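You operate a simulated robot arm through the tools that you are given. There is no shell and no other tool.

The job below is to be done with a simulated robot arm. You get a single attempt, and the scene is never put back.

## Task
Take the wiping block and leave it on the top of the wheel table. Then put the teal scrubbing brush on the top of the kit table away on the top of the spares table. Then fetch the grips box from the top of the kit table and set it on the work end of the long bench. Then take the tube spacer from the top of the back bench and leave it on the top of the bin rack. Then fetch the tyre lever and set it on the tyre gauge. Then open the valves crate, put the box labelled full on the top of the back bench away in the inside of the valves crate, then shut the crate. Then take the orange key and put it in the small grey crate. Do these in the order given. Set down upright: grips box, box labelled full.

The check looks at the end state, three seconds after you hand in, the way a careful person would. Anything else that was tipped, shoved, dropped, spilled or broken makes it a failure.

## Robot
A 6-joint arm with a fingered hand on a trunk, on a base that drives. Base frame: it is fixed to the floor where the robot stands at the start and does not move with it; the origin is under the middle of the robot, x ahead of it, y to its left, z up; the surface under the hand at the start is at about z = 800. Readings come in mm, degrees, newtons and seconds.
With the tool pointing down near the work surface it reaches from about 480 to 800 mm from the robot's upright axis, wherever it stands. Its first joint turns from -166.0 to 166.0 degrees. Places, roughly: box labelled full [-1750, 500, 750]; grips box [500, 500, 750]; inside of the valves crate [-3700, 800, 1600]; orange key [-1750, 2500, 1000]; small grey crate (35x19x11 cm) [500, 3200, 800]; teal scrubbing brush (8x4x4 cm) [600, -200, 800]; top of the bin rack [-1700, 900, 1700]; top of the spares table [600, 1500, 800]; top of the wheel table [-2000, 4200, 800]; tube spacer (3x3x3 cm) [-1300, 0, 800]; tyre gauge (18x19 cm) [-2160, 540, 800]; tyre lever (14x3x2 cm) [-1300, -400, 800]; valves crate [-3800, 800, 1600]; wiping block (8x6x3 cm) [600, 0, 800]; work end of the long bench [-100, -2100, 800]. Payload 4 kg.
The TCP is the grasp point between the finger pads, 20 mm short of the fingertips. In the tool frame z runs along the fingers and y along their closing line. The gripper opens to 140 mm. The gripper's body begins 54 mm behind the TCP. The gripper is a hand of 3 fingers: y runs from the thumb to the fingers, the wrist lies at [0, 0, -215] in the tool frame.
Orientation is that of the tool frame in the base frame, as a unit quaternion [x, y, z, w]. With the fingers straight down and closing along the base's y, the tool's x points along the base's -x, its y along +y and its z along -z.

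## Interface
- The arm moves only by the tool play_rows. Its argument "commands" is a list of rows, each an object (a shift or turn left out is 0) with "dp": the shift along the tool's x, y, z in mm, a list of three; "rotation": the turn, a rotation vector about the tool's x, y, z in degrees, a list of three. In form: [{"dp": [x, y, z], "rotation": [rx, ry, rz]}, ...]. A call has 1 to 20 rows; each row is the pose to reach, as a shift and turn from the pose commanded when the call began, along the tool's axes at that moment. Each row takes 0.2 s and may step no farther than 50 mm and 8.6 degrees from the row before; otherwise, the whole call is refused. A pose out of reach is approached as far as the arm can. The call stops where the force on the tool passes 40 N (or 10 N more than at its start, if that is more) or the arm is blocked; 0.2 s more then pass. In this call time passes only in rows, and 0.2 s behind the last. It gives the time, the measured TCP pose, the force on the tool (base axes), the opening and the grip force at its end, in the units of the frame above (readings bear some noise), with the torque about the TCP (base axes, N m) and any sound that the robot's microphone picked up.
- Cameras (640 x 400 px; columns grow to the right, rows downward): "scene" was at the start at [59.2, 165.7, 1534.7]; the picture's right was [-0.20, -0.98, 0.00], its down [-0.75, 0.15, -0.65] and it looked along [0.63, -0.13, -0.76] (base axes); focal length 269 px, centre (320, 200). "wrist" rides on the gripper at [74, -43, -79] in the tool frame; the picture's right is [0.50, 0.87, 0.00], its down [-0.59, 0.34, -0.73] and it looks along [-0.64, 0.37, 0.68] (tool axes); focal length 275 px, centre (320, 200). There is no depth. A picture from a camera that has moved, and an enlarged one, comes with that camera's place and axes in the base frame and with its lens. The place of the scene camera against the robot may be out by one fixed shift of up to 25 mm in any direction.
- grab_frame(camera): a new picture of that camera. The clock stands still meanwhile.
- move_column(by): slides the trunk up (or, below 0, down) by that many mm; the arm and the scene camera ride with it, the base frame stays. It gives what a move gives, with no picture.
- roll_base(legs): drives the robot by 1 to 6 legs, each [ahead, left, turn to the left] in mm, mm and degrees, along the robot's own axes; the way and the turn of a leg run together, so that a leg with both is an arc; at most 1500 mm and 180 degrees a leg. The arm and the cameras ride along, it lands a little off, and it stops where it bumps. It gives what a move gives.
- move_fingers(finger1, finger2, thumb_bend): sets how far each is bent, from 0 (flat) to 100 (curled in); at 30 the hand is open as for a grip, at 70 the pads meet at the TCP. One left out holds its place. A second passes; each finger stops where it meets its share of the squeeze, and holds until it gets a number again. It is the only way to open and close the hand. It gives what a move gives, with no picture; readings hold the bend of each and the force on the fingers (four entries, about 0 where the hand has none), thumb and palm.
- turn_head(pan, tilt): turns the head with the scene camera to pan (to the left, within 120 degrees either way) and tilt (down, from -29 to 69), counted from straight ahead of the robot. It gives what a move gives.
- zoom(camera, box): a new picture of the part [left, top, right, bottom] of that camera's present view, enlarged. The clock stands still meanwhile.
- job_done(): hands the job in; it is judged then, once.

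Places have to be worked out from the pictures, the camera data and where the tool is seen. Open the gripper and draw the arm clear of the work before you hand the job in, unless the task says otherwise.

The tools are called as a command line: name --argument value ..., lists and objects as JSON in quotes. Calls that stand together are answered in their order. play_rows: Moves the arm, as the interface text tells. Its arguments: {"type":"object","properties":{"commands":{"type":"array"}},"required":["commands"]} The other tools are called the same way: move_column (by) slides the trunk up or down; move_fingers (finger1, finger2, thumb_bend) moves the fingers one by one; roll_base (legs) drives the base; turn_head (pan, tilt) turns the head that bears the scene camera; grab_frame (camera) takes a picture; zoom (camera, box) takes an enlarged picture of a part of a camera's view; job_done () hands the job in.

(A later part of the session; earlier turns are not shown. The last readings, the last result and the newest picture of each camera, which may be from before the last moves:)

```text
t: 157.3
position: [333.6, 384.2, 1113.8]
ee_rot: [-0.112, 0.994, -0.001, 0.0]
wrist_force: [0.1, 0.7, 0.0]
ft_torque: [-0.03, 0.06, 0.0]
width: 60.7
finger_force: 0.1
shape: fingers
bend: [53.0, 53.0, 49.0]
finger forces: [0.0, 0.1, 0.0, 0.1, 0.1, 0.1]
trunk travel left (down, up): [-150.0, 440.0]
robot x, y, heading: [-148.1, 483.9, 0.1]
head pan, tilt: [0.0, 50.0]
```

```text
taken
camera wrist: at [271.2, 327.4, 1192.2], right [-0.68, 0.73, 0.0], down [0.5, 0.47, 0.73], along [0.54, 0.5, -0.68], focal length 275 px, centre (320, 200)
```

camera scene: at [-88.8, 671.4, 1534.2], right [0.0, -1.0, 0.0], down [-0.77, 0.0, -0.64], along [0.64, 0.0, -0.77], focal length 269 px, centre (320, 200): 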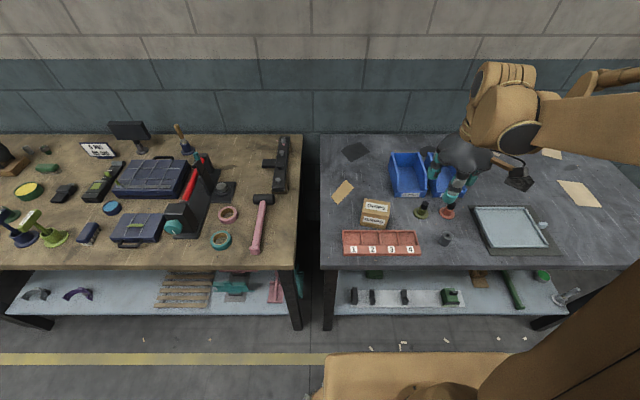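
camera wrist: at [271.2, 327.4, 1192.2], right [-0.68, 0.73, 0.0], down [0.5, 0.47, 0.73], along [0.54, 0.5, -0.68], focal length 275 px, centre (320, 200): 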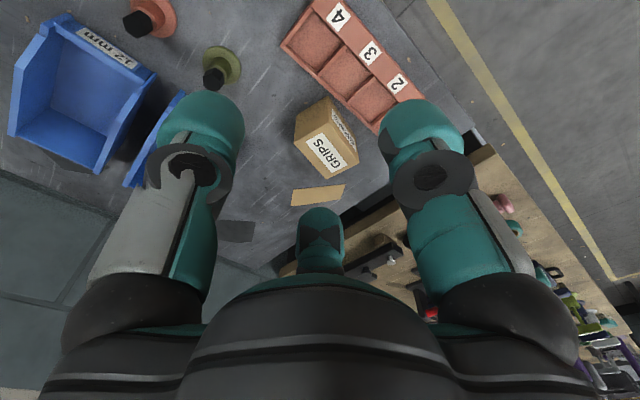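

zoom --camera "wrist" --box '[250, 60, 410, 220]'

zoom --camera "scene" --box '[320, 170, 450, 270]'

```text
2.50 times, centred on (330, 140) of wrist
camera zoom: at [271.2, 327.4, 1192.2], right [-0.68, 0.73, 0.0], down [0.5, 0.47, 0.73], along [0.54, 0.5, -0.68], focal length 688 px, centre (295, 350)
```

zoom: 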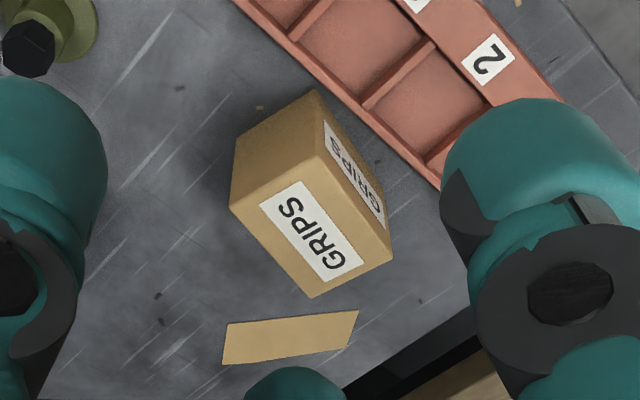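

```text
4.00 times, centred on (385, 220) of scene
camera zoom: at [-88.8, 671.4, 1534.2], right [0.0, -1.0, 0.0], down [-0.77, 0.0, -0.64], along [0.64, 0.0, -0.77], focal length 1074 px, centre (60, 120)
```

zoom: 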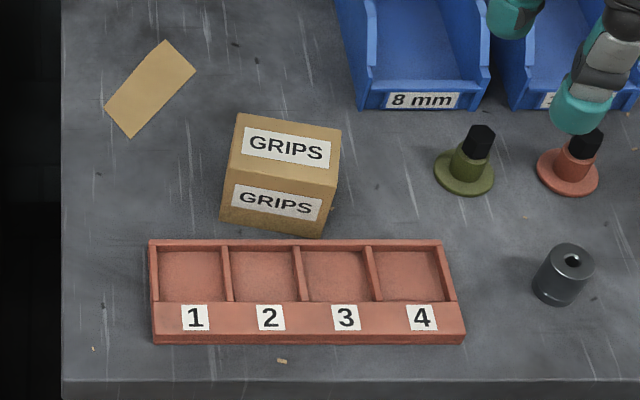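

The grips box measures about 84×57×73 mm, centre [443, 500], top near z 873, its long side turned ~12° clockwise from y. I'll open the hand, yaw 25° to line up, and go above it.

move_fingers --finger1 40 --finger2 40 --thumb_bend 40

play_rows --commands '[{"dp": [-30, 20, 10], "rotation": [0, 0, 6]}, {"dp": [-60, 40, 20], "rotation": [0, 0, 13]}, {"dp": [-95, 60, 35], "rotation": [0, 0, 19]}, {"dp": [-128, 79, 50], "rotation": [0, 0, 25]}, {"dp": [-128, 79, 90], "rotation": [0, 0, 25]}, {"dp": [-128, 79, 130], "rotation": [0, 0, 25]}, {"dp": [-128, 79, 154], "rotation": [0, 0, 25]}]'

grab_frame --camera "wrist"

```text
t: 158.3
position: [333.1, 384.3, 1115.0]
ee_rot: [-0.113, 0.994, -0.001, 0.0]
wrist_force: [-0.2, -0.2, 0.4]
ft_torque: [-0.01, -0.02, 0.01]
width: 94.8
finger_force: 0.1
shape: fingers
bend: [40.0, 40.0, 40.0]
finger forces: [0.0, 0.1, 0.0, 0.0, 0.0, 0.0]
trunk travel left (down, up): [-150.0, 440.0]
robot x, y, heading: [-147.9, 492.0, -0.1]
head pan, tilt: [0.0, 50.0]
```

```text
t: 159.9
position: [440.3, 489.3, 959.2]
ee_rot: [0.106, 0.994, -0.002, 0.001]
wrist_force: [0.3, -0.1, -0.4]
ft_torque: [-0.01, 0.0, -0.01]
width: 94.7
finger_force: 0.1
shape: fingers
bend: [40.0, 40.0, 40.0]
finger forces: [0.1, 0.0, 0.0, 0.0, 0.0, 0.0]
trunk travel left (down, up): [-150.0, 440.0]
robot x, y, heading: [-151.4, 491.5, -0.2]
head pan, tilt: [0.0, 50.0]
```

```text
taken
camera wrist: at [359.4, 464.5, 1037.0], right [-0.31, 0.95, 0.0], down [0.65, 0.21, 0.73], along [0.7, 0.22, -0.68], focal length 275 px, centre (320, 200)
```

wrist: 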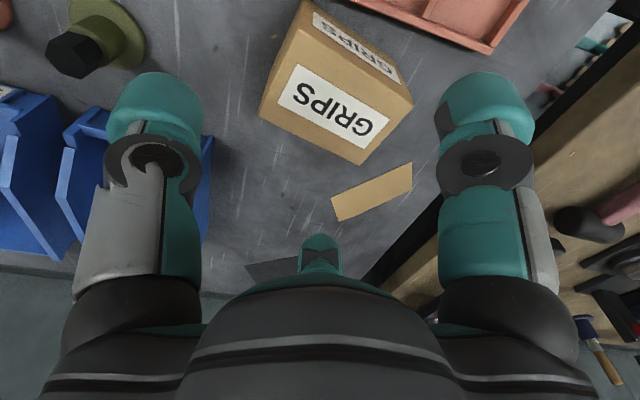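

In the tool frame the box spans x ±28, y −30…+53, well aligned. I'll descend to z≈858, with the fingertips above the tray's rim, and close.

play_rows --commands '[{"dp": [0, 0, 40]}, {"dp": [0, 0, 70]}, {"dp": [0, 0, 90]}, {"dp": [0, 0, 101]}]'

move_fingers --finger1 50 --finger2 50 --thumb_bend 50

grab_frame --camera "wrist"

```text
t: 160.9
position: [440.0, 488.2, 858.7]
ee_rot: [0.105, 0.994, -0.003, 0.0]
wrist_force: [0.0, -0.4, -0.5]
ft_torque: [0.0, 0.0, -0.01]
width: 94.8
finger_force: 0.0
shape: fingers
bend: [40.0, 40.0, 40.0]
finger forces: [0.0, 0.0, 0.0, 0.1, 0.0, 0.0]
trunk travel left (down, up): [-150.0, 440.0]
robot x, y, heading: [-148.7, 488.8, 0.0]
head pan, tilt: [0.0, 50.0]
```

```text
t: 161.9
position: [440.4, 487.9, 858.8]
ee_rot: [0.105, 0.994, -0.002, 0.0]
wrist_force: [-0.4, -0.5, 0.9]
ft_torque: [-0.05, 0.01, 0.0]
width: 65.2
finger_force: 1.3
shape: fingers
bend: [49.0, 49.0, 50.0]
finger forces: [1.6, 1.5, 0.0, 0.0, 0.1, 0.0]
trunk travel left (down, up): [-150.0, 440.0]
robot x, y, heading: [-150.0, 491.7, 0.2]
head pan, tilt: [0.0, 50.0]
```

```text
taken
camera wrist: at [359.0, 463.5, 936.4], right [-0.31, 0.95, 0.0], down [0.65, 0.21, 0.73], along [0.7, 0.22, -0.68], focal length 275 px, centre (320, 200)
```

wrist: 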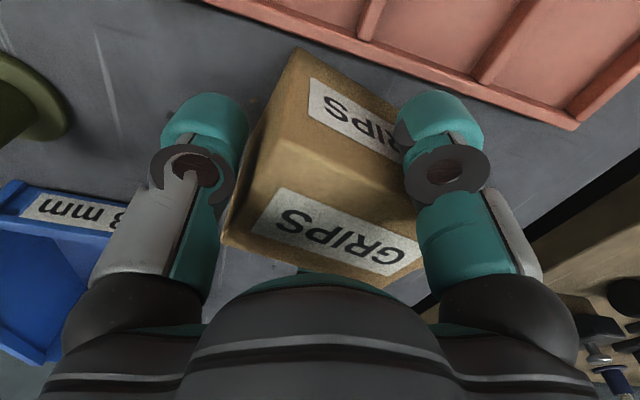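

Fingers touch both sides; the thumb is almost there. I'll squeeze up in steps.

move_fingers --finger1 55 --finger2 55 --thumb_bend 56

move_fingers --finger1 59 --finger2 59 --thumb_bend 60

play_rows --commands '[{"dp": [0, 0, -5]}, {"dp": [0, 0, -15]}]'

grab_frame --camera "wrist"

```text
t: 162.9
position: [440.0, 488.5, 857.8]
ee_rot: [0.106, 0.994, -0.002, -0.001]
wrist_force: [-0.4, -0.2, 0.4]
ft_torque: [-0.12, 0.03, 0.02]
width: 59.2
finger_force: 11.6
shape: fingers
bend: [51.0, 51.0, 54.0]
finger forces: [8.9, 8.8, 0.0, 0.0, 5.3, 0.1]
trunk travel left (down, up): [-150.0, 440.0]
robot x, y, heading: [-144.7, 487.2, 0.0]
head pan, tilt: [0.0, 50.0]
```

```text
t: 163.9
position: [440.2, 489.0, 858.4]
ee_rot: [0.106, 0.994, -0.003, 0.0]
wrist_force: [-0.6, -1.2, 0.4]
ft_torque: [-0.12, 0.02, 0.01]
width: 58.4
finger_force: 17.0
shape: fingers
bend: [51.0, 51.0, 55.0]
finger forces: [10.8, 10.4, 0.1, 0.0, 12.5, 0.0]
trunk travel left (down, up): [-150.0, 440.0]
robot x, y, heading: [-147.6, 490.0, 0.2]
head pan, tilt: [0.0, 50.0]
```

```text
t: 164.5
position: [440.2, 487.4, 873.3]
ee_rot: [0.105, 0.994, -0.002, 0.0]
wrist_force: [0.2, 0.0, -0.9]
ft_torque: [-0.04, 0.0, -0.01]
width: 58.7
finger_force: 17.5
shape: fingers
bend: [51.0, 51.0, 55.0]
finger forces: [10.8, 10.5, 0.0, 0.1, 12.0, 0.1]
trunk travel left (down, up): [-150.0, 440.0]
robot x, y, heading: [-152.2, 491.3, -0.1]
head pan, tilt: [0.0, 50.0]
```

```text
taken
camera wrist: at [359.1, 463.5, 951.4], right [-0.31, 0.95, 0.0], down [0.65, 0.21, 0.73], along [0.7, 0.22, -0.68], focal length 275 px, centre (320, 200)
```

wrist: 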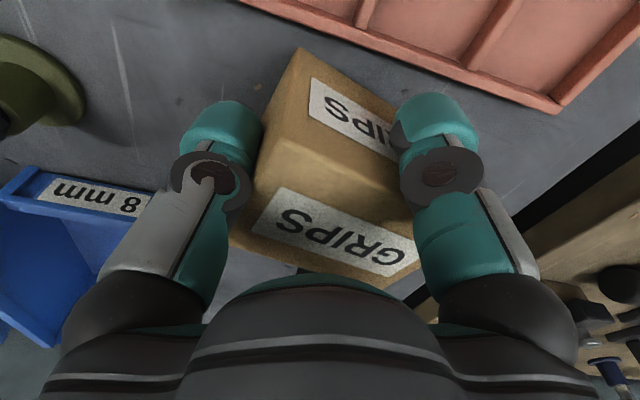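

The box is held firmly, with its underside 58 mm below the TCP. I'll raise it and draw it in.

play_rows --commands '[{"dp": [0, 0, -45]}, {"dp": [0, 0, -90]}, {"dp": [0, 0, -135]}, {"dp": [0, 0, -180]}, {"dp": [20, -8, -220]}, {"dp": [50, -20, -250]}, {"dp": [80, -32, -260]}, {"dp": [108, -42, -260]}]'

roll_base --legs '[[-240, 0, 0], [0, 0, -90], [1350, 0, 0]]'

turn_head --pan 0 --tilt 40

grab_frame --camera "scene"

```text
t: 166.3
position: [325.9, 471.6, 1134.4]
ee_rot: [0.106, 0.994, -0.002, 0.0]
wrist_force: [0.2, 0.4, -1.5]
ft_torque: [0.0, 0.05, 0.02]
width: 58.1
finger_force: 16.8
shape: fingers
bend: [51.0, 51.0, 55.0]
finger forces: [10.9, 10.7, 0.0, 0.1, 11.4, 0.1]
trunk travel left (down, up): [-150.0, 440.0]
robot x, y, heading: [-151.9, 490.3, -0.1]
head pan, tilt: [0.0, 50.0]
```

```text
t: 178.3
position: [-402.9, -1344.0, 1134.0]
ee_rot: [0.778, 0.629, -0.001, -0.002]
wrist_force: [-0.2, 0.0, -1.8]
ft_torque: [0.03, 0.06, 0.0]
width: 57.7
finger_force: 15.7
shape: fingers
bend: [51.0, 51.0, 55.0]
finger forces: [10.3, 10.5, 0.1, 0.0, 11.5, 0.0]
trunk travel left (down, up): [-150.0, 440.0]
robot x, y, heading: [-383.0, -866.4, -90.2]
head pan, tilt: [0.0, 50.0]
```

```text
t: 179.0
position: [-403.1, -1343.4, 1133.4]
ee_rot: [0.778, 0.629, -0.002, -0.002]
wrist_force: [-0.3, 0.9, -2.5]
ft_torque: [0.0, -0.02, 0.02]
width: 57.7
finger_force: 16.1
shape: fingers
bend: [51.0, 51.0, 55.0]
finger forces: [10.4, 10.4, 0.1, 0.1, 11.4, 0.0]
trunk travel left (down, up): [-150.0, 440.0]
robot x, y, heading: [-383.1, -872.0, -89.6]
head pan, tilt: [0.0, 40.0]
```

```text
taken
camera scene: at [-191.7, -942.1, 1548.3], right [-1.0, 0.0, 0.0], down [0.0, 0.64, -0.77], along [0.0, -0.77, -0.64], focal length 269 px, centre (320, 200)
```

scene: 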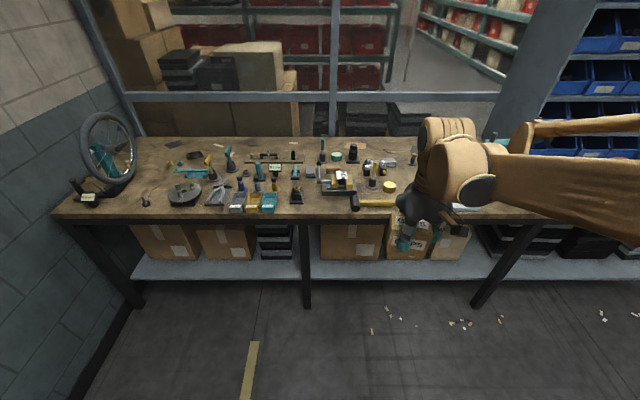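

The long bench's work end is busy with tools. I'll zoom in to find a free spot.

zoom --camera "scene" --box '[60, 120, 300, 225]'

zoom --camera "scene" --box '[220, 120, 460, 225]'

grab_frame --camera "wrist"

```text
2.67 times, centred on (180, 172) of scene
camera zoom: at [-191.7, -942.1, 1548.3], right [-1.0, 0.0, 0.0], down [0.0, 0.64, -0.77], along [0.0, -0.77, -0.64], focal length 716 px, centre (693, 273)
```

zoom: 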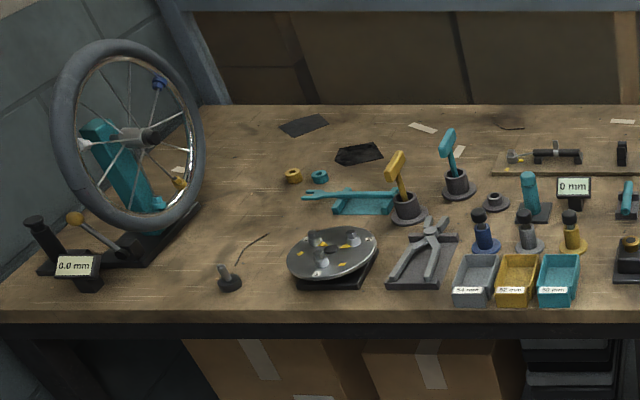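

```text
2.67 times, centred on (340, 172) of scene
camera zoom: at [-191.7, -942.1, 1548.3], right [-1.0, 0.0, 0.0], down [0.0, 0.64, -0.77], along [0.0, -0.77, -0.64], focal length 716 px, centre (267, 273)
```

zoom: 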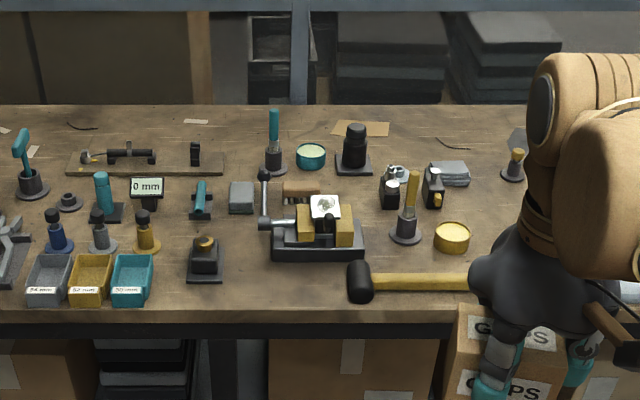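

```text
taken
camera wrist: at [-429.5, -1261.6, 1212.3], right [0.95, 0.31, 0.0], down [0.21, -0.65, 0.73], along [0.22, -0.7, -0.68], focal length 275 px, centre (320, 200)
```

wrist: 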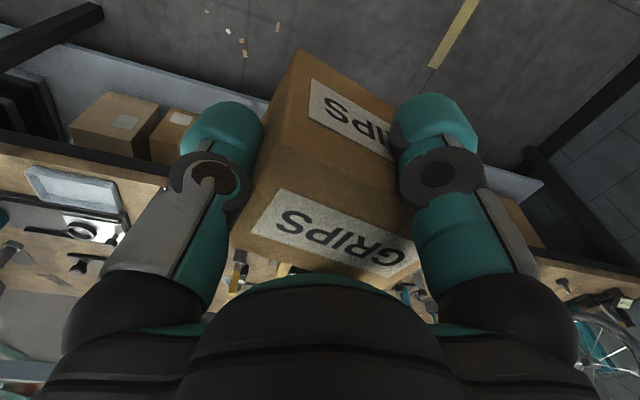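

The middle of the work end is crowded. The stretch between x −400 and −1000 is hidden by the arm, so I'll move forward a little and slide right to see it.

roll_base --legs '[[130, 0, -0.2], [0, -520, 0]]'

turn_head --pan 5 --tilt 40

grab_frame --camera "scene"

zoom --camera "scene" --box '[180, 130, 420, 235]'

```text
t: 182.9
position: [-926.2, -1473.3, 1135.7]
ee_rot: [0.779, 0.627, -0.002, -0.001]
wrist_force: [0.0, -0.6, -2.0]
ft_torque: [0.03, -0.03, -0.01]
width: 58.0
finger_force: 16.2
shape: fingers
bend: [51.0, 51.0, 55.0]
finger forces: [10.3, 10.5, 0.1, 0.0, 11.5, 0.0]
trunk travel left (down, up): [-150.0, 440.0]
robot x, y, heading: [-905.7, -997.9, -90.3]
head pan, tilt: [0.0, 40.0]
```

```text
t: 183.6
position: [-925.3, -1473.8, 1134.8]
ee_rot: [0.78, 0.626, -0.002, -0.003]
wrist_force: [0.2, -0.4, -2.0]
ft_torque: [0.02, 0.04, 0.0]
width: 58.0
finger_force: 16.2
shape: fingers
bend: [51.0, 51.0, 55.0]
finger forces: [10.3, 10.6, 0.0, 0.0, 11.5, 0.1]
trunk travel left (down, up): [-150.0, 440.0]
robot x, y, heading: [-905.2, -995.5, -90.2]
head pan, tilt: [5.0, 40.0]
```

```text
taken
camera scene: at [-704.3, -1071.7, 1548.4], right [-1.0, -0.08, 0.0], down [-0.05, 0.64, -0.77], along [0.06, -0.76, -0.64], focal length 269 px, centre (320, 200)
```

scene: 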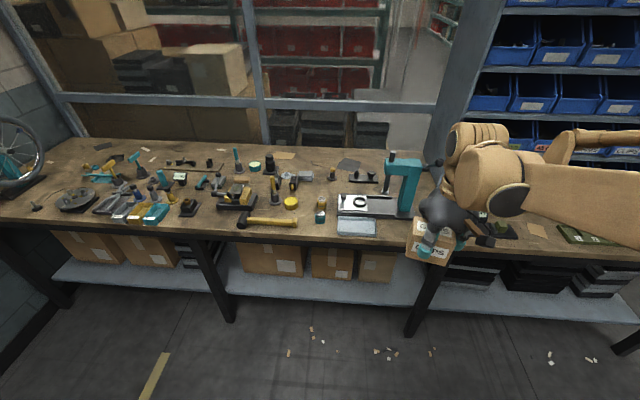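

```text
2.67 times, centred on (300, 182) of scene
camera zoom: at [-704.3, -1071.7, 1548.4], right [-1.0, -0.08, 0.0], down [-0.05, 0.64, -0.77], along [0.06, -0.76, -0.64], focal length 716 px, centre (373, 247)
```

zoom: 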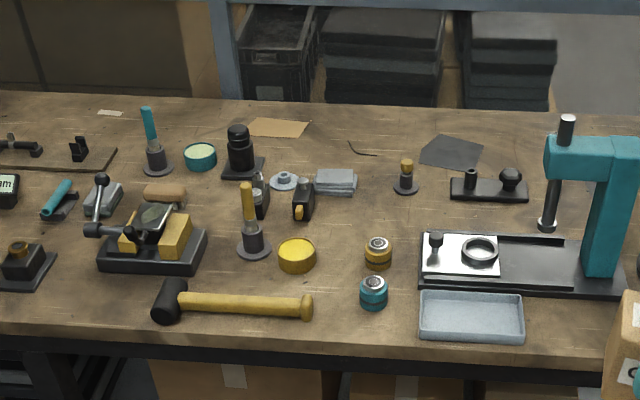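

The front strip right of the grey tray (x≈−860…−1000) looks promising but the held box hides it. I'll slide right another 400 mm to see it.

roll_base --legs '[[0, -400, 0]]'

turn_head --pan 5 --tilt 45

grab_frame --camera "scene"

zoom --camera "scene" --box '[200, 120, 440, 270]'

```text
t: 186.1
position: [-1327.8, -1471.3, 1134.3]
ee_rot: [0.78, 0.626, -0.002, -0.002]
wrist_force: [-0.5, 0.5, -2.4]
ft_torque: [-0.02, -0.01, -0.01]
width: 57.7
finger_force: 16.7
shape: fingers
bend: [51.0, 51.0, 55.0]
finger forces: [10.3, 10.5, 0.0, 0.0, 11.5, 0.0]
trunk travel left (down, up): [-150.0, 440.0]
robot x, y, heading: [-1309.8, -996.4, -90.2]
head pan, tilt: [5.0, 40.0]
```

```text
t: 186.8
position: [-1326.7, -1471.0, 1134.9]
ee_rot: [0.779, 0.627, -0.002, -0.002]
wrist_force: [-0.2, -0.6, -2.7]
ft_torque: [-0.02, 0.02, 0.03]
width: 57.8
finger_force: 16.1
shape: fingers
bend: [51.0, 51.0, 55.0]
finger forces: [10.3, 10.5, 0.1, 0.0, 11.4, 0.0]
trunk travel left (down, up): [-150.0, 440.0]
robot x, y, heading: [-1308.2, -994.7, -90.1]
head pan, tilt: [5.0, 45.0]
```

```text
taken
camera scene: at [-1106.1, -1067.2, 1541.1], right [-1.0, -0.08, 0.0], down [-0.06, 0.7, -0.71], along [0.06, -0.7, -0.71], focal length 269 px, centre (320, 200)
```

scene: 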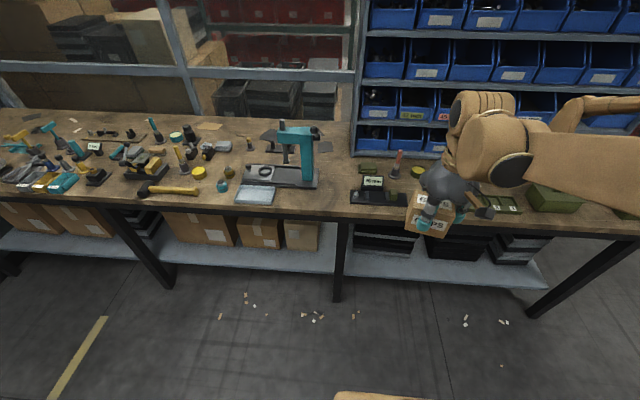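

```text
2.67 times, centred on (320, 195) of scene
camera zoom: at [-1106.1, -1067.2, 1541.1], right [-1.0, -0.08, 0.0], down [-0.06, 0.7, -0.71], along [0.06, -0.7, -0.71], focal length 716 px, centre (320, 213)
```

zoom: 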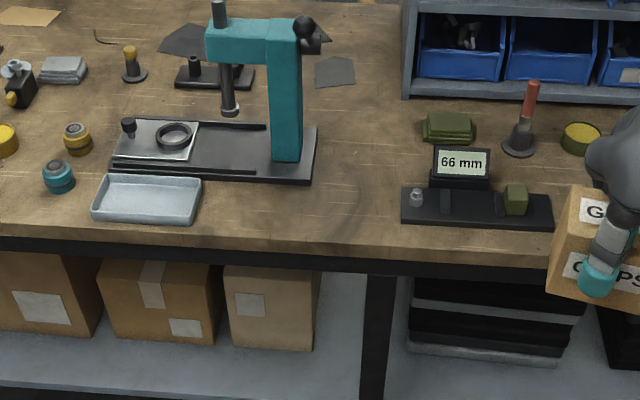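

The clear patch beside the press may already belong to the bin end, so I prefer the gap in the front strip between the black block, the vise and the mallet head: about [−215, −1808], 180 mm wide. I'll drive to stand in front of it.

roll_base --legs '[[0, 1060, 0.1], [150, 0, 0]]'

turn_head --pan -15 --tilt 50

grab_frame --camera "scene"

zoom --camera "scene" --box '[240, 120, 440, 260]'

grab_frame --camera "wrist"

```text
t: 193.2
position: [-255.1, -1626.0, 1134.7]
ee_rot: [0.777, 0.629, 0.0, -0.003]
wrist_force: [-0.1, -0.8, -2.7]
ft_torque: [-0.04, 0.01, 0.0]
width: 57.8
finger_force: 16.3
shape: fingers
bend: [51.0, 51.0, 55.0]
finger forces: [10.4, 10.6, 0.1, 0.0, 11.4, 0.1]
trunk travel left (down, up): [-150.0, 440.0]
robot x, y, heading: [-236.9, -1148.5, -89.8]
head pan, tilt: [5.0, 45.0]
```

```text
t: 194.1
position: [-255.0, -1624.1, 1134.9]
ee_rot: [0.778, 0.629, -0.001, -0.002]
wrist_force: [0.2, 0.0, -1.0]
ft_torque: [0.01, 0.04, 0.03]
width: 57.6
finger_force: 16.0
shape: fingers
bend: [51.0, 51.0, 55.0]
finger forces: [10.2, 10.7, 0.1, 0.0, 11.4, 0.0]
trunk travel left (down, up): [-150.0, 440.0]
robot x, y, heading: [-239.6, -1148.9, -89.8]
head pan, tilt: [-15.0, 50.0]
```

```text
taken
camera scene: at [-62.6, -1212.2, 1534.2], right [-0.97, 0.26, 0.0], down [0.2, 0.74, -0.64], along [-0.17, -0.62, -0.77], focal length 269 px, centre (320, 200)
```

scene: 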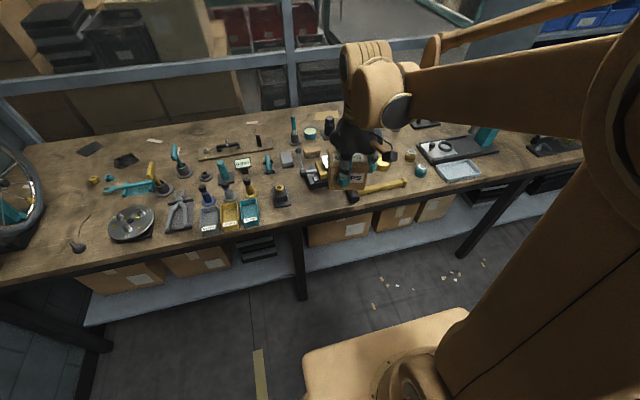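

```text
2.86 times, centred on (340, 190) of scene
camera zoom: at [-62.6, -1212.2, 1534.2], right [-0.97, 0.26, 0.0], down [0.2, 0.74, -0.64], along [-0.17, -0.62, -0.77], focal length 768 px, centre (263, 229)
```

zoom: 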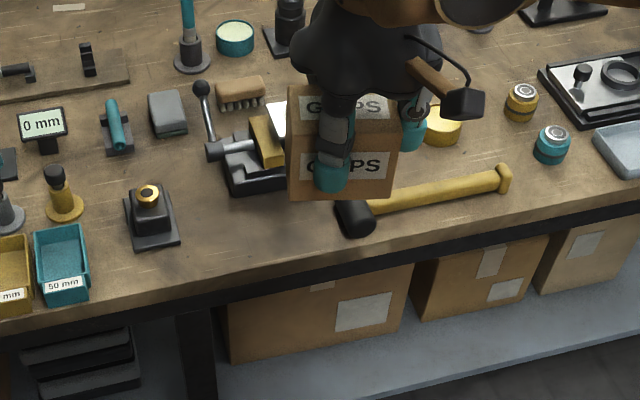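

```text
taken
camera wrist: at [-280.6, -1542.3, 1212.3], right [0.95, 0.31, 0.0], down [0.21, -0.65, 0.73], along [0.22, -0.7, -0.68], focal length 275 px, centre (320, 200)
```

wrist: 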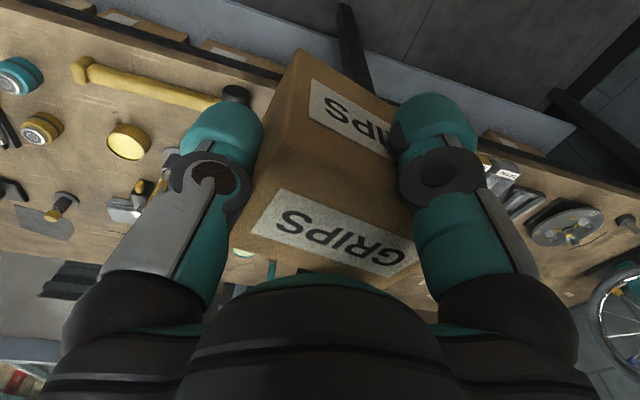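

The gap is x −308…−111, y −1884…−1745. I'll carry the box over [−217, −1812] with the yaw squared to the bench, then lower to z≈960 and check.

play_rows --commands '[{"dp": [-40, 17, 0], "rotation": [0, 0, -4]}, {"dp": [-80, 34, 0], "rotation": [0, 0, -8]}, {"dp": [-120, 52, 0], "rotation": [0, 0, -12]}, {"dp": [-160, 70, 0], "rotation": [0, 0, -12]}, {"dp": [-175, 76, 25], "rotation": [0, 0, -12]}, {"dp": [-175, 76, 70], "rotation": [0, 0, -12]}, {"dp": [-175, 76, 115], "rotation": [0, 0, -12]}, {"dp": [-175, 76, 160], "rotation": [0, 0, -12]}, {"dp": [-175, 76, 180], "rotation": [0, 0, -12]}]'

grab_frame --camera "wrist"

zoom --camera "scene" --box '[240, 120, 440, 260]'

```text
t: 196.1
position: [-219.1, -1810.6, 953.9]
ee_rot: [0.707, 0.707, -0.001, -0.002]
wrist_force: [-0.7, -0.7, -1.7]
ft_torque: [-0.01, 0.01, 0.02]
width: 57.4
finger_force: 16.0
shape: fingers
bend: [51.0, 51.0, 55.0]
finger forces: [10.3, 10.6, 0.0, 0.1, 11.1, 0.0]
trunk travel left (down, up): [-150.0, 440.0]
robot x, y, heading: [-235.7, -1150.5, -90.1]
head pan, tilt: [-15.0, 50.0]
```

```text
taken
camera wrist: at [-260.1, -1735.9, 1030.9], right [0.87, 0.5, 0.0], down [0.34, -0.59, 0.73], along [0.36, -0.64, -0.68], focal length 275 px, centre (320, 200)
```

wrist: 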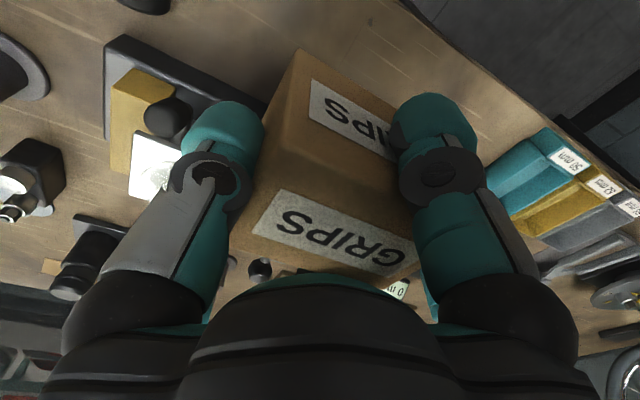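

```text
2.86 times, centred on (340, 190) of scene
camera zoom: at [-62.6, -1212.5, 1534.2], right [-0.97, 0.26, 0.0], down [0.2, 0.74, -0.64], along [-0.17, -0.62, -0.77], focal length 768 px, centre (263, 229)
```

zoom: 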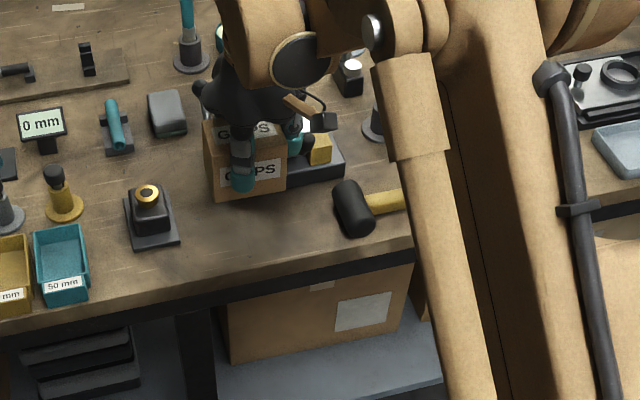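

The vise's front edge is at y≈−1865, so I'll shift 6 mm toward the edge and lower; the fingers then clear it by about 15 mm.

play_rows --commands '[{"dp": [6, 0, 15]}, {"dp": [6, 0, 40]}, {"dp": [6, 0, 62]}, {"dp": [6, 0, 78]}, {"dp": [6, 0, 86]}]'

grab_frame --camera "wrist"

zoom --camera "scene" --box '[240, 120, 440, 260]'

```text
t: 197.3
position: [-219.6, -1806.1, 867.9]
ee_rot: [0.708, 0.707, -0.001, -0.003]
wrist_force: [-0.1, 0.5, -1.3]
ft_torque: [0.0, 0.01, -0.01]
width: 57.3
finger_force: 16.0
shape: fingers
bend: [51.0, 51.0, 55.0]
finger forces: [10.4, 10.6, 0.1, 0.0, 10.9, 0.0]
trunk travel left (down, up): [-150.0, 440.0]
robot x, y, heading: [-240.7, -1149.6, -89.8]
head pan, tilt: [-15.0, 50.0]
```

```text
taken
camera wrist: at [-260.8, -1730.5, 945.9], right [0.87, 0.5, 0.0], down [0.34, -0.59, 0.73], along [0.36, -0.64, -0.68], focal length 275 px, centre (320, 200)
```

wrist: 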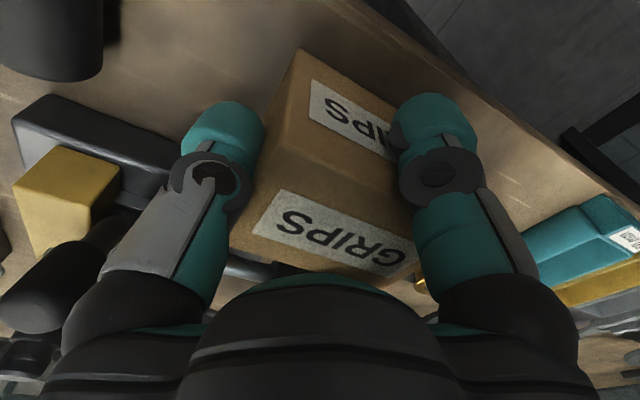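

```text
2.86 times, centred on (340, 190) of scene
camera zoom: at [-62.6, -1212.5, 1534.2], right [-0.97, 0.26, 0.0], down [0.2, 0.74, -0.64], along [-0.17, -0.62, -0.77], focal length 768 px, centre (263, 229)
```

zoom: 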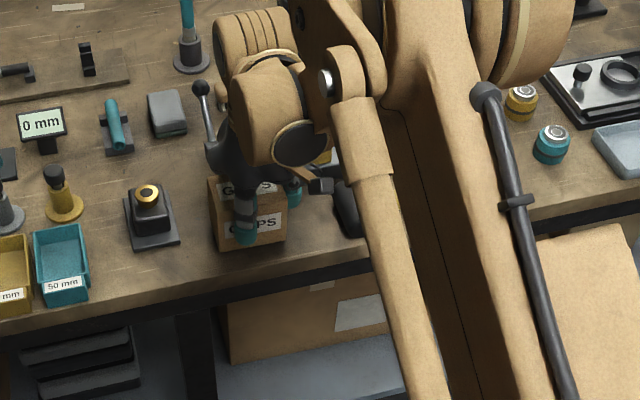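

Clear on all sides. I'll creep down to contact.

play_rows --commands '[{"dp": [0, 0, 3]}, {"dp": [0, 0, 6]}, {"dp": [0, 0, 8]}]'

play_rows --commands '[{"dp": [0, 0, 1]}, {"dp": [0, 0, 2]}, {"dp": [0, 0, 3]}]'

```text
t: 198.1
position: [-218.8, -1805.6, 859.3]
ee_rot: [0.709, 0.706, -0.001, -0.002]
wrist_force: [-0.8, 0.5, -1.8]
ft_torque: [-0.02, 0.04, 0.0]
width: 57.6
finger_force: 16.6
shape: fingers
bend: [51.0, 51.0, 55.0]
finger forces: [10.5, 10.6, 0.1, 0.0, 10.9, 0.1]
trunk travel left (down, up): [-150.0, 440.0]
robot x, y, heading: [-234.5, -1151.7, -89.9]
head pan, tilt: [-15.0, 50.0]
```

```text
t: 198.9
position: [-217.8, -1804.7, 857.7]
ee_rot: [0.708, 0.707, -0.002, -0.003]
wrist_force: [0.3, -1.8, 10.9]
ft_torque: [-0.05, 0.21, 0.03]
width: 57.2
finger_force: 17.9
shape: fingers
bend: [51.0, 51.0, 55.0]
finger forces: [11.0, 12.5, 0.0, 0.0, 12.2, 0.1]
trunk travel left (down, up): [-150.0, 440.0]
robot x, y, heading: [-235.9, -1148.8, -90.0]
head pan, tilt: [-15.0, 50.0]
```

Contact at z 858 (11 N), so the box stands on the bench. I'll open just enough to free it.

move_fingers --finger1 46 --finger2 46 --thumb_bend 47

grab_frame --camera "wrist"

```text
t: 199.9
position: [-218.4, -1804.8, 856.7]
ee_rot: [0.709, 0.706, 0.0, -0.002]
wrist_force: [0.6, 0.4, 0.0]
ft_torque: [-0.02, -0.03, 0.03]
width: 74.6
finger_force: 0.1
shape: fingers
bend: [46.0, 46.0, 47.0]
finger forces: [0.0, 0.0, 0.1, 0.0, 0.0, 0.1]
trunk travel left (down, up): [-150.0, 440.0]
robot x, y, heading: [-233.8, -1151.8, -89.8]
head pan, tilt: [-15.0, 50.0]
```

```text
taken
camera wrist: at [-260.9, -1730.2, 935.0], right [0.87, 0.5, 0.0], down [0.34, -0.59, 0.73], along [0.36, -0.64, -0.68], focal length 275 px, centre (320, 200)
```

wrist: 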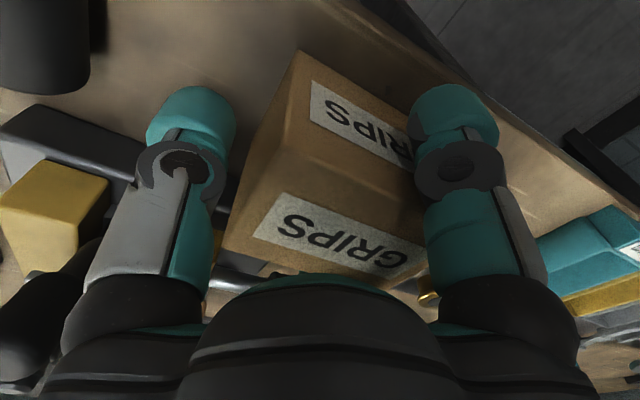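

Released cleanly. I'll lift straight up and pull back, then check the result.

play_rows --commands '[{"dp": [0, 0, -8]}, {"dp": [0, 0, -25]}, {"dp": [0, 0, -50]}, {"dp": [0, 0, -90]}, {"dp": [0, 0, -135]}, {"dp": [0, 0, -180]}, {"dp": [0, 0, -225]}, {"dp": [20, 0, -265]}, {"dp": [65, 0, -275]}, {"dp": [110, 0, -275]}, {"dp": [155, 0, -275]}, {"dp": [185, 0, -275]}]'

zoom --camera "scene" --box '[200, 100, 440, 260]'

```text
t: 202.5
position: [-217.5, -1619.4, 1134.9]
ee_rot: [0.708, 0.706, -0.003, -0.002]
wrist_force: [0.3, -0.6, 0.0]
ft_torque: [0.01, 0.0, -0.01]
width: 74.6
finger_force: 0.0
shape: fingers
bend: [46.0, 46.0, 47.0]
finger forces: [0.0, 0.0, 0.0, 0.0, 0.0, 0.0]
trunk travel left (down, up): [-150.0, 440.0]
robot x, y, heading: [-238.2, -1148.2, -90.1]
head pan, tilt: [-15.0, 50.0]
```

```text
2.50 times, centred on (320, 180) of scene
camera zoom: at [-62.6, -1211.2, 1534.2], right [-0.97, 0.26, 0.0], down [0.2, 0.74, -0.64], along [-0.17, -0.62, -0.77], focal length 672 px, centre (320, 250)
```

zoom: 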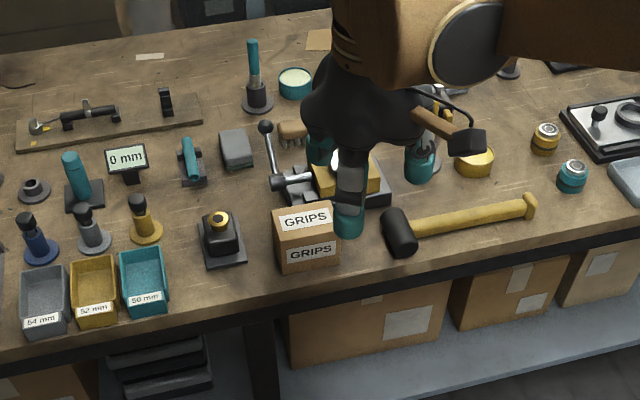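

The grips box stands upright and everything round it is untouched. Next is the tube spacer on the back bench: I'll turn to face −x and slide to y≈0 in front of the island.

roll_base --legs '[[-60, 0, 0], [0, 0, -90], [0, -1130, 0]]'

turn_head --pan 0 --tilt 30

grab_frame --camera "scene"

turn_head --pan -40 --tilt 0

grab_frame --camera "scene"

```text
t: 212.6
position: [-704.6, 26.5, 1133.7]
ee_rot: [1.0, -0.007, 0.001, -0.003]
wrist_force: [-0.1, 0.5, 0.5]
ft_torque: [0.02, 0.0, -0.02]
width: 74.4
finger_force: 0.1
shape: fingers
bend: [46.0, 46.0, 47.0]
finger forces: [0.0, 0.0, 0.0, 0.1, 0.0, 0.0]
trunk travel left (down, up): [-150.0, 440.0]
robot x, y, heading: [-236.2, 40.9, 179.7]
head pan, tilt: [-15.0, 50.0]
```

```text
t: 213.4
position: [-704.8, 25.4, 1132.2]
ee_rot: [1.0, -0.006, 0.001, -0.003]
wrist_force: [0.5, 0.1, 0.1]
ft_torque: [-0.01, 0.01, -0.02]
width: 74.8
finger_force: 0.1
shape: fingers
bend: [46.0, 46.0, 47.0]
finger forces: [0.0, 0.1, 0.0, 0.1, 0.0, 0.0]
trunk travel left (down, up): [-150.0, 440.0]
robot x, y, heading: [-232.0, 39.8, 179.4]
head pan, tilt: [0.0, 30.0]
```

```text
taken
camera scene: at [-301.4, -158.3, 1563.6], right [0.01, 1.0, 0.0], down [0.5, 0.0, -0.87], along [-0.87, 0.01, -0.5], focal length 269 px, centre (320, 200)
```

scene: 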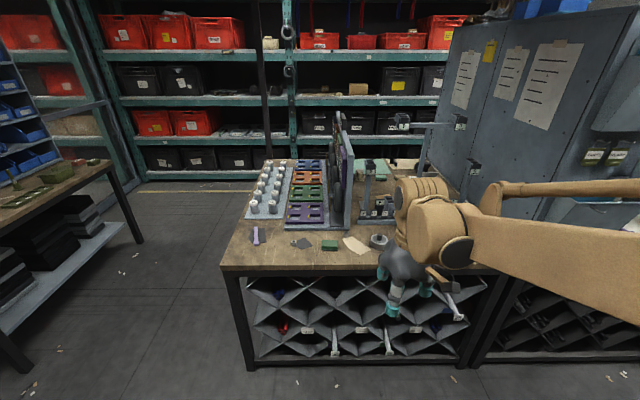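

```text
t: 214.5
position: [-705.0, 25.2, 1132.2]
ee_rot: [1.0, -0.006, 0.001, -0.003]
wrist_force: [-0.6, -0.9, -0.2]
ft_torque: [0.03, 0.01, 0.02]
width: 74.5
finger_force: 0.0
shape: fingers
bend: [46.0, 46.0, 47.0]
finger forces: [0.0, 0.0, 0.2, 0.0, 0.0, 0.1]
trunk travel left (down, up): [-150.0, 440.0]
robot x, y, heading: [-227.0, 40.9, 179.6]
head pan, tilt: [-40.0, 0.0]
```

```text
taken
camera scene: at [-279.5, -100.7, 1612.0], right [0.65, 0.76, 0.0], down [0.0, 0.0, -1.0], along [-0.76, 0.65, 0.0], focal length 269 px, centre (320, 200)
```

scene: 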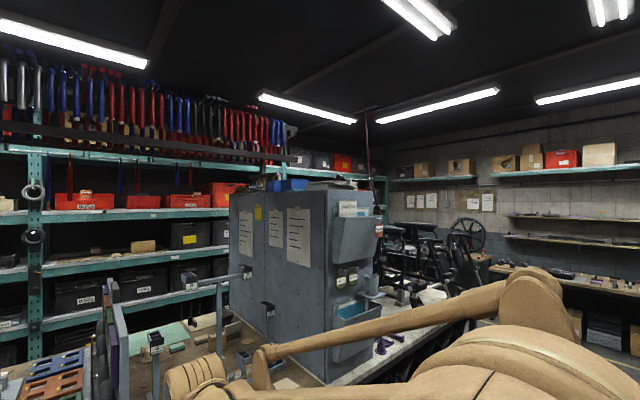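

The bin rack stands at about x −2240…−1170, y 690…1130, top near z 1660–1700. First I'll look closer at the back bench for the tube spacer.

turn_head --pan 0 --tilt 35

zoom --camera "scene" --box '[220, 120, 420, 245]'

grab_frame --camera "wrist"

```text
t: 215.6
position: [-705.0, 27.1, 1132.5]
ee_rot: [1.0, -0.006, 0.001, -0.003]
wrist_force: [0.4, -0.4, -0.7]
ft_torque: [0.0, -0.02, -0.02]
width: 74.6
finger_force: 0.0
shape: fingers
bend: [46.0, 46.0, 47.0]
finger forces: [0.1, 0.0, 0.1, 0.1, 0.0, 0.1]
trunk travel left (down, up): [-150.0, 440.0]
robot x, y, heading: [-230.7, 41.0, 179.5]
head pan, tilt: [0.0, 35.0]
```

```text
3.20 times, centred on (320, 182) of scene
camera zoom: at [-299.0, -158.3, 1556.0], right [0.01, 1.0, 0.0], down [0.57, -0.01, -0.82], along [-0.82, 0.01, -0.57], focal length 860 px, centre (320, 256)
```

zoom: 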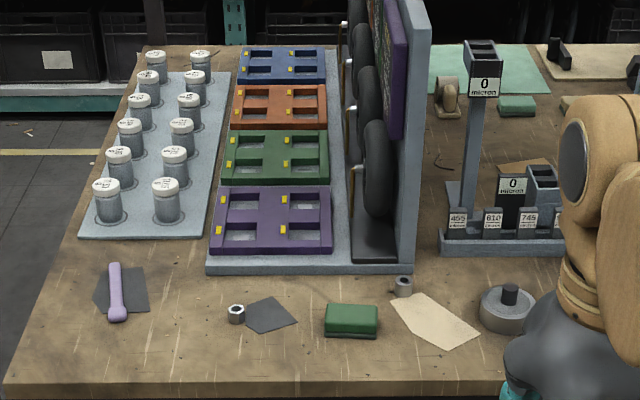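

```text
taken
camera wrist: at [-630.0, 68.3, 1211.2], right [0.49, -0.87, 0.0], down [-0.59, -0.34, 0.73], along [-0.64, -0.36, -0.68], focal length 275 px, centre (320, 200)
```

wrist: 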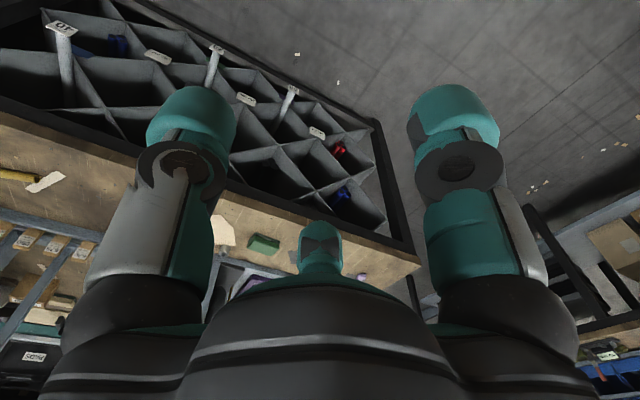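

The tube spacer is the small grey cylinder near [−1280, −35]; the tyre lever is the lilac bar near [−1280, −443]. I'll drive 420 mm closer to the bench.

roll_base --legs '[[420, 0, 0.5]]'

move_fingers --finger1 40 --finger2 40 --thumb_bend 40

grab_frame --camera "wrist"

turn_head --pan -15 --tilt 50

grab_frame --camera "scene"

```text
t: 218.2
position: [-1126.8, 24.7, 1133.9]
ee_rot: [1.0, -0.003, 0.002, -0.001]
wrist_force: [-0.6, -0.3, -0.8]
ft_torque: [0.01, -0.04, -0.01]
width: 74.7
finger_force: 0.0
shape: fingers
bend: [46.0, 46.0, 47.0]
finger forces: [0.0, 0.1, 0.0, 0.0, 0.0, 0.1]
trunk travel left (down, up): [-150.0, 440.0]
robot x, y, heading: [-652.3, 41.6, 179.8]
head pan, tilt: [0.0, 35.0]
```

```text
t: 219.2
position: [-1125.5, 23.9, 1133.2]
ee_rot: [1.0, -0.002, 0.001, -0.003]
wrist_force: [-0.4, 0.5, 0.1]
ft_torque: [-0.03, -0.01, -0.01]
width: 94.4
finger_force: 0.0
shape: fingers
bend: [40.0, 40.0, 40.0]
finger forces: [0.0, 0.0, 0.0, 0.0, 0.0, 0.0]
trunk travel left (down, up): [-150.0, 440.0]
robot x, y, heading: [-653.7, 42.0, 179.7]
head pan, tilt: [0.0, 35.0]
```

```text
taken
camera wrist: at [-1051.3, 67.4, 1211.3], right [0.5, -0.87, 0.0], down [-0.59, -0.34, 0.73], along [-0.64, -0.36, -0.68], focal length 275 px, centre (320, 200)
```

wrist: 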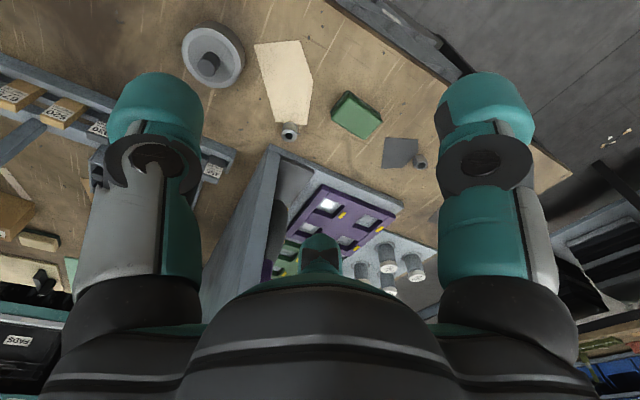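

```text
t: 219.9
position: [-1126.2, 24.2, 1134.1]
ee_rot: [1.0, -0.003, 0.0, -0.002]
wrist_force: [0.8, -1.2, 0.1]
ft_torque: [-0.01, -0.02, 0.03]
width: 94.6
finger_force: 0.1
shape: fingers
bend: [40.0, 40.0, 40.0]
finger forces: [0.1, 0.1, 0.0, 0.1, 0.0, 0.0]
trunk travel left (down, up): [-150.0, 440.0]
robot x, y, heading: [-651.1, 43.2, 179.9]
head pan, tilt: [-15.0, 50.0]
```

```text
taken
camera scene: at [-705.2, -137.0, 1534.2], right [0.26, 0.97, 0.0], down [0.74, -0.2, -0.64], along [-0.62, 0.17, -0.77], focal length 269 px, centre (320, 200)
```

scene: 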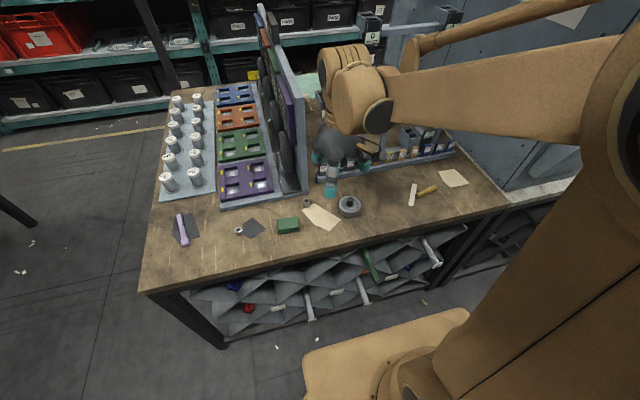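

The wrist and scene rays only agree if this bench is lower, around z≈745. I'll move the hand closer and triangulate with a second wrist picture.

play_rows --commands '[{"dp": [-40, 12, 10]}, {"dp": [-75, 24, 40]}, {"dp": [-110, 35, 75]}, {"dp": [-140, 45, 110]}, {"dp": [-145, 45, 150]}, {"dp": [-145, 45, 175]}]'

grab_frame --camera "wrist"

grab_frame --camera "scene"

```text
refused: row 3 steps farther than a row can; nothing moved
```

```text
taken
camera wrist: at [-1051.4, 67.4, 1211.3], right [0.5, -0.87, 0.0], down [-0.59, -0.34, 0.73], along [-0.64, -0.36, -0.68], focal length 275 px, centre (320, 200)
```

wrist: 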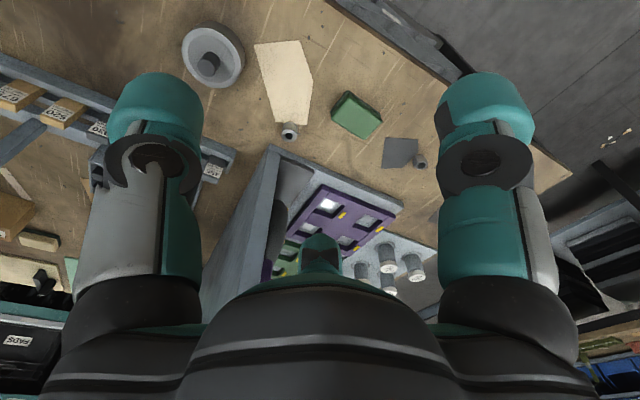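

```text
taken
camera scene: at [-705.2, -137.0, 1534.2], right [0.26, 0.97, 0.0], down [0.74, -0.2, -0.64], along [-0.62, 0.17, -0.77], focal length 269 px, centre (320, 200)
```

scene: 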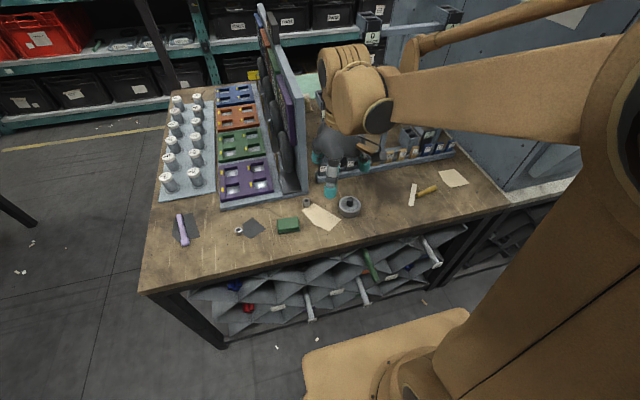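

I'll resend with smaller steps.

play_rows --commands '[{"dp": [-35, 11, 10]}, {"dp": [-68, 22, 35]}, {"dp": [-100, 32, 65]}, {"dp": [-130, 41, 95]}, {"dp": [-145, 45, 130]}, {"dp": [-145, 45, 160]}, {"dp": [-145, 45, 175]}]'

grab_frame --camera "wrist"

zoom --camera "scene" --box '[220, 120, 420, 245]'

```text
t: 221.6
position: [-1272.1, -19.0, 957.8]
ee_rot: [1.0, -0.003, 0.001, -0.003]
wrist_force: [-0.1, 0.2, -0.2]
ft_torque: [0.0, -0.03, 0.01]
width: 94.8
finger_force: 0.0
shape: fingers
bend: [40.0, 40.0, 40.0]
finger forces: [0.0, 0.0, 0.0, 0.0, 0.1, 0.0]
trunk travel left (down, up): [-150.0, 440.0]
robot x, y, heading: [-651.9, 41.6, 180.1]
head pan, tilt: [-15.0, 50.0]
```

```text
taken
camera wrist: at [-1197.6, 24.0, 1035.2], right [0.5, -0.87, 0.0], down [-0.59, -0.34, 0.73], along [-0.64, -0.36, -0.68], focal length 275 px, centre (320, 200)
```

wrist: 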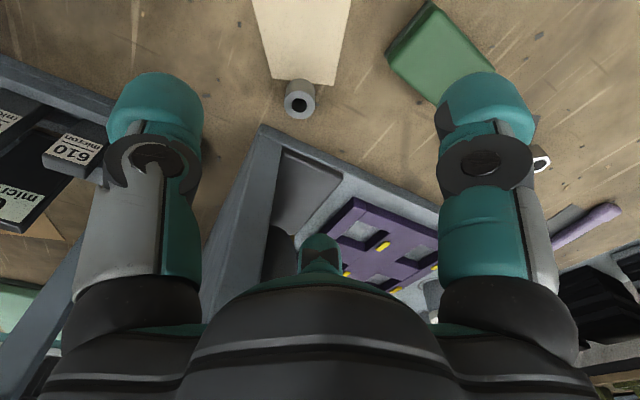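

```text
3.20 times, centred on (320, 182) of scene
camera zoom: at [-705.4, -137.0, 1534.2], right [0.26, 0.97, 0.0], down [0.74, -0.2, -0.64], along [-0.62, 0.17, -0.77], focal length 860 px, centre (320, 256)
```

zoom: 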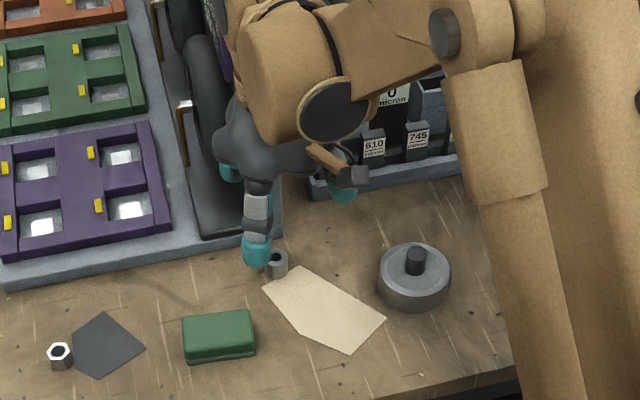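

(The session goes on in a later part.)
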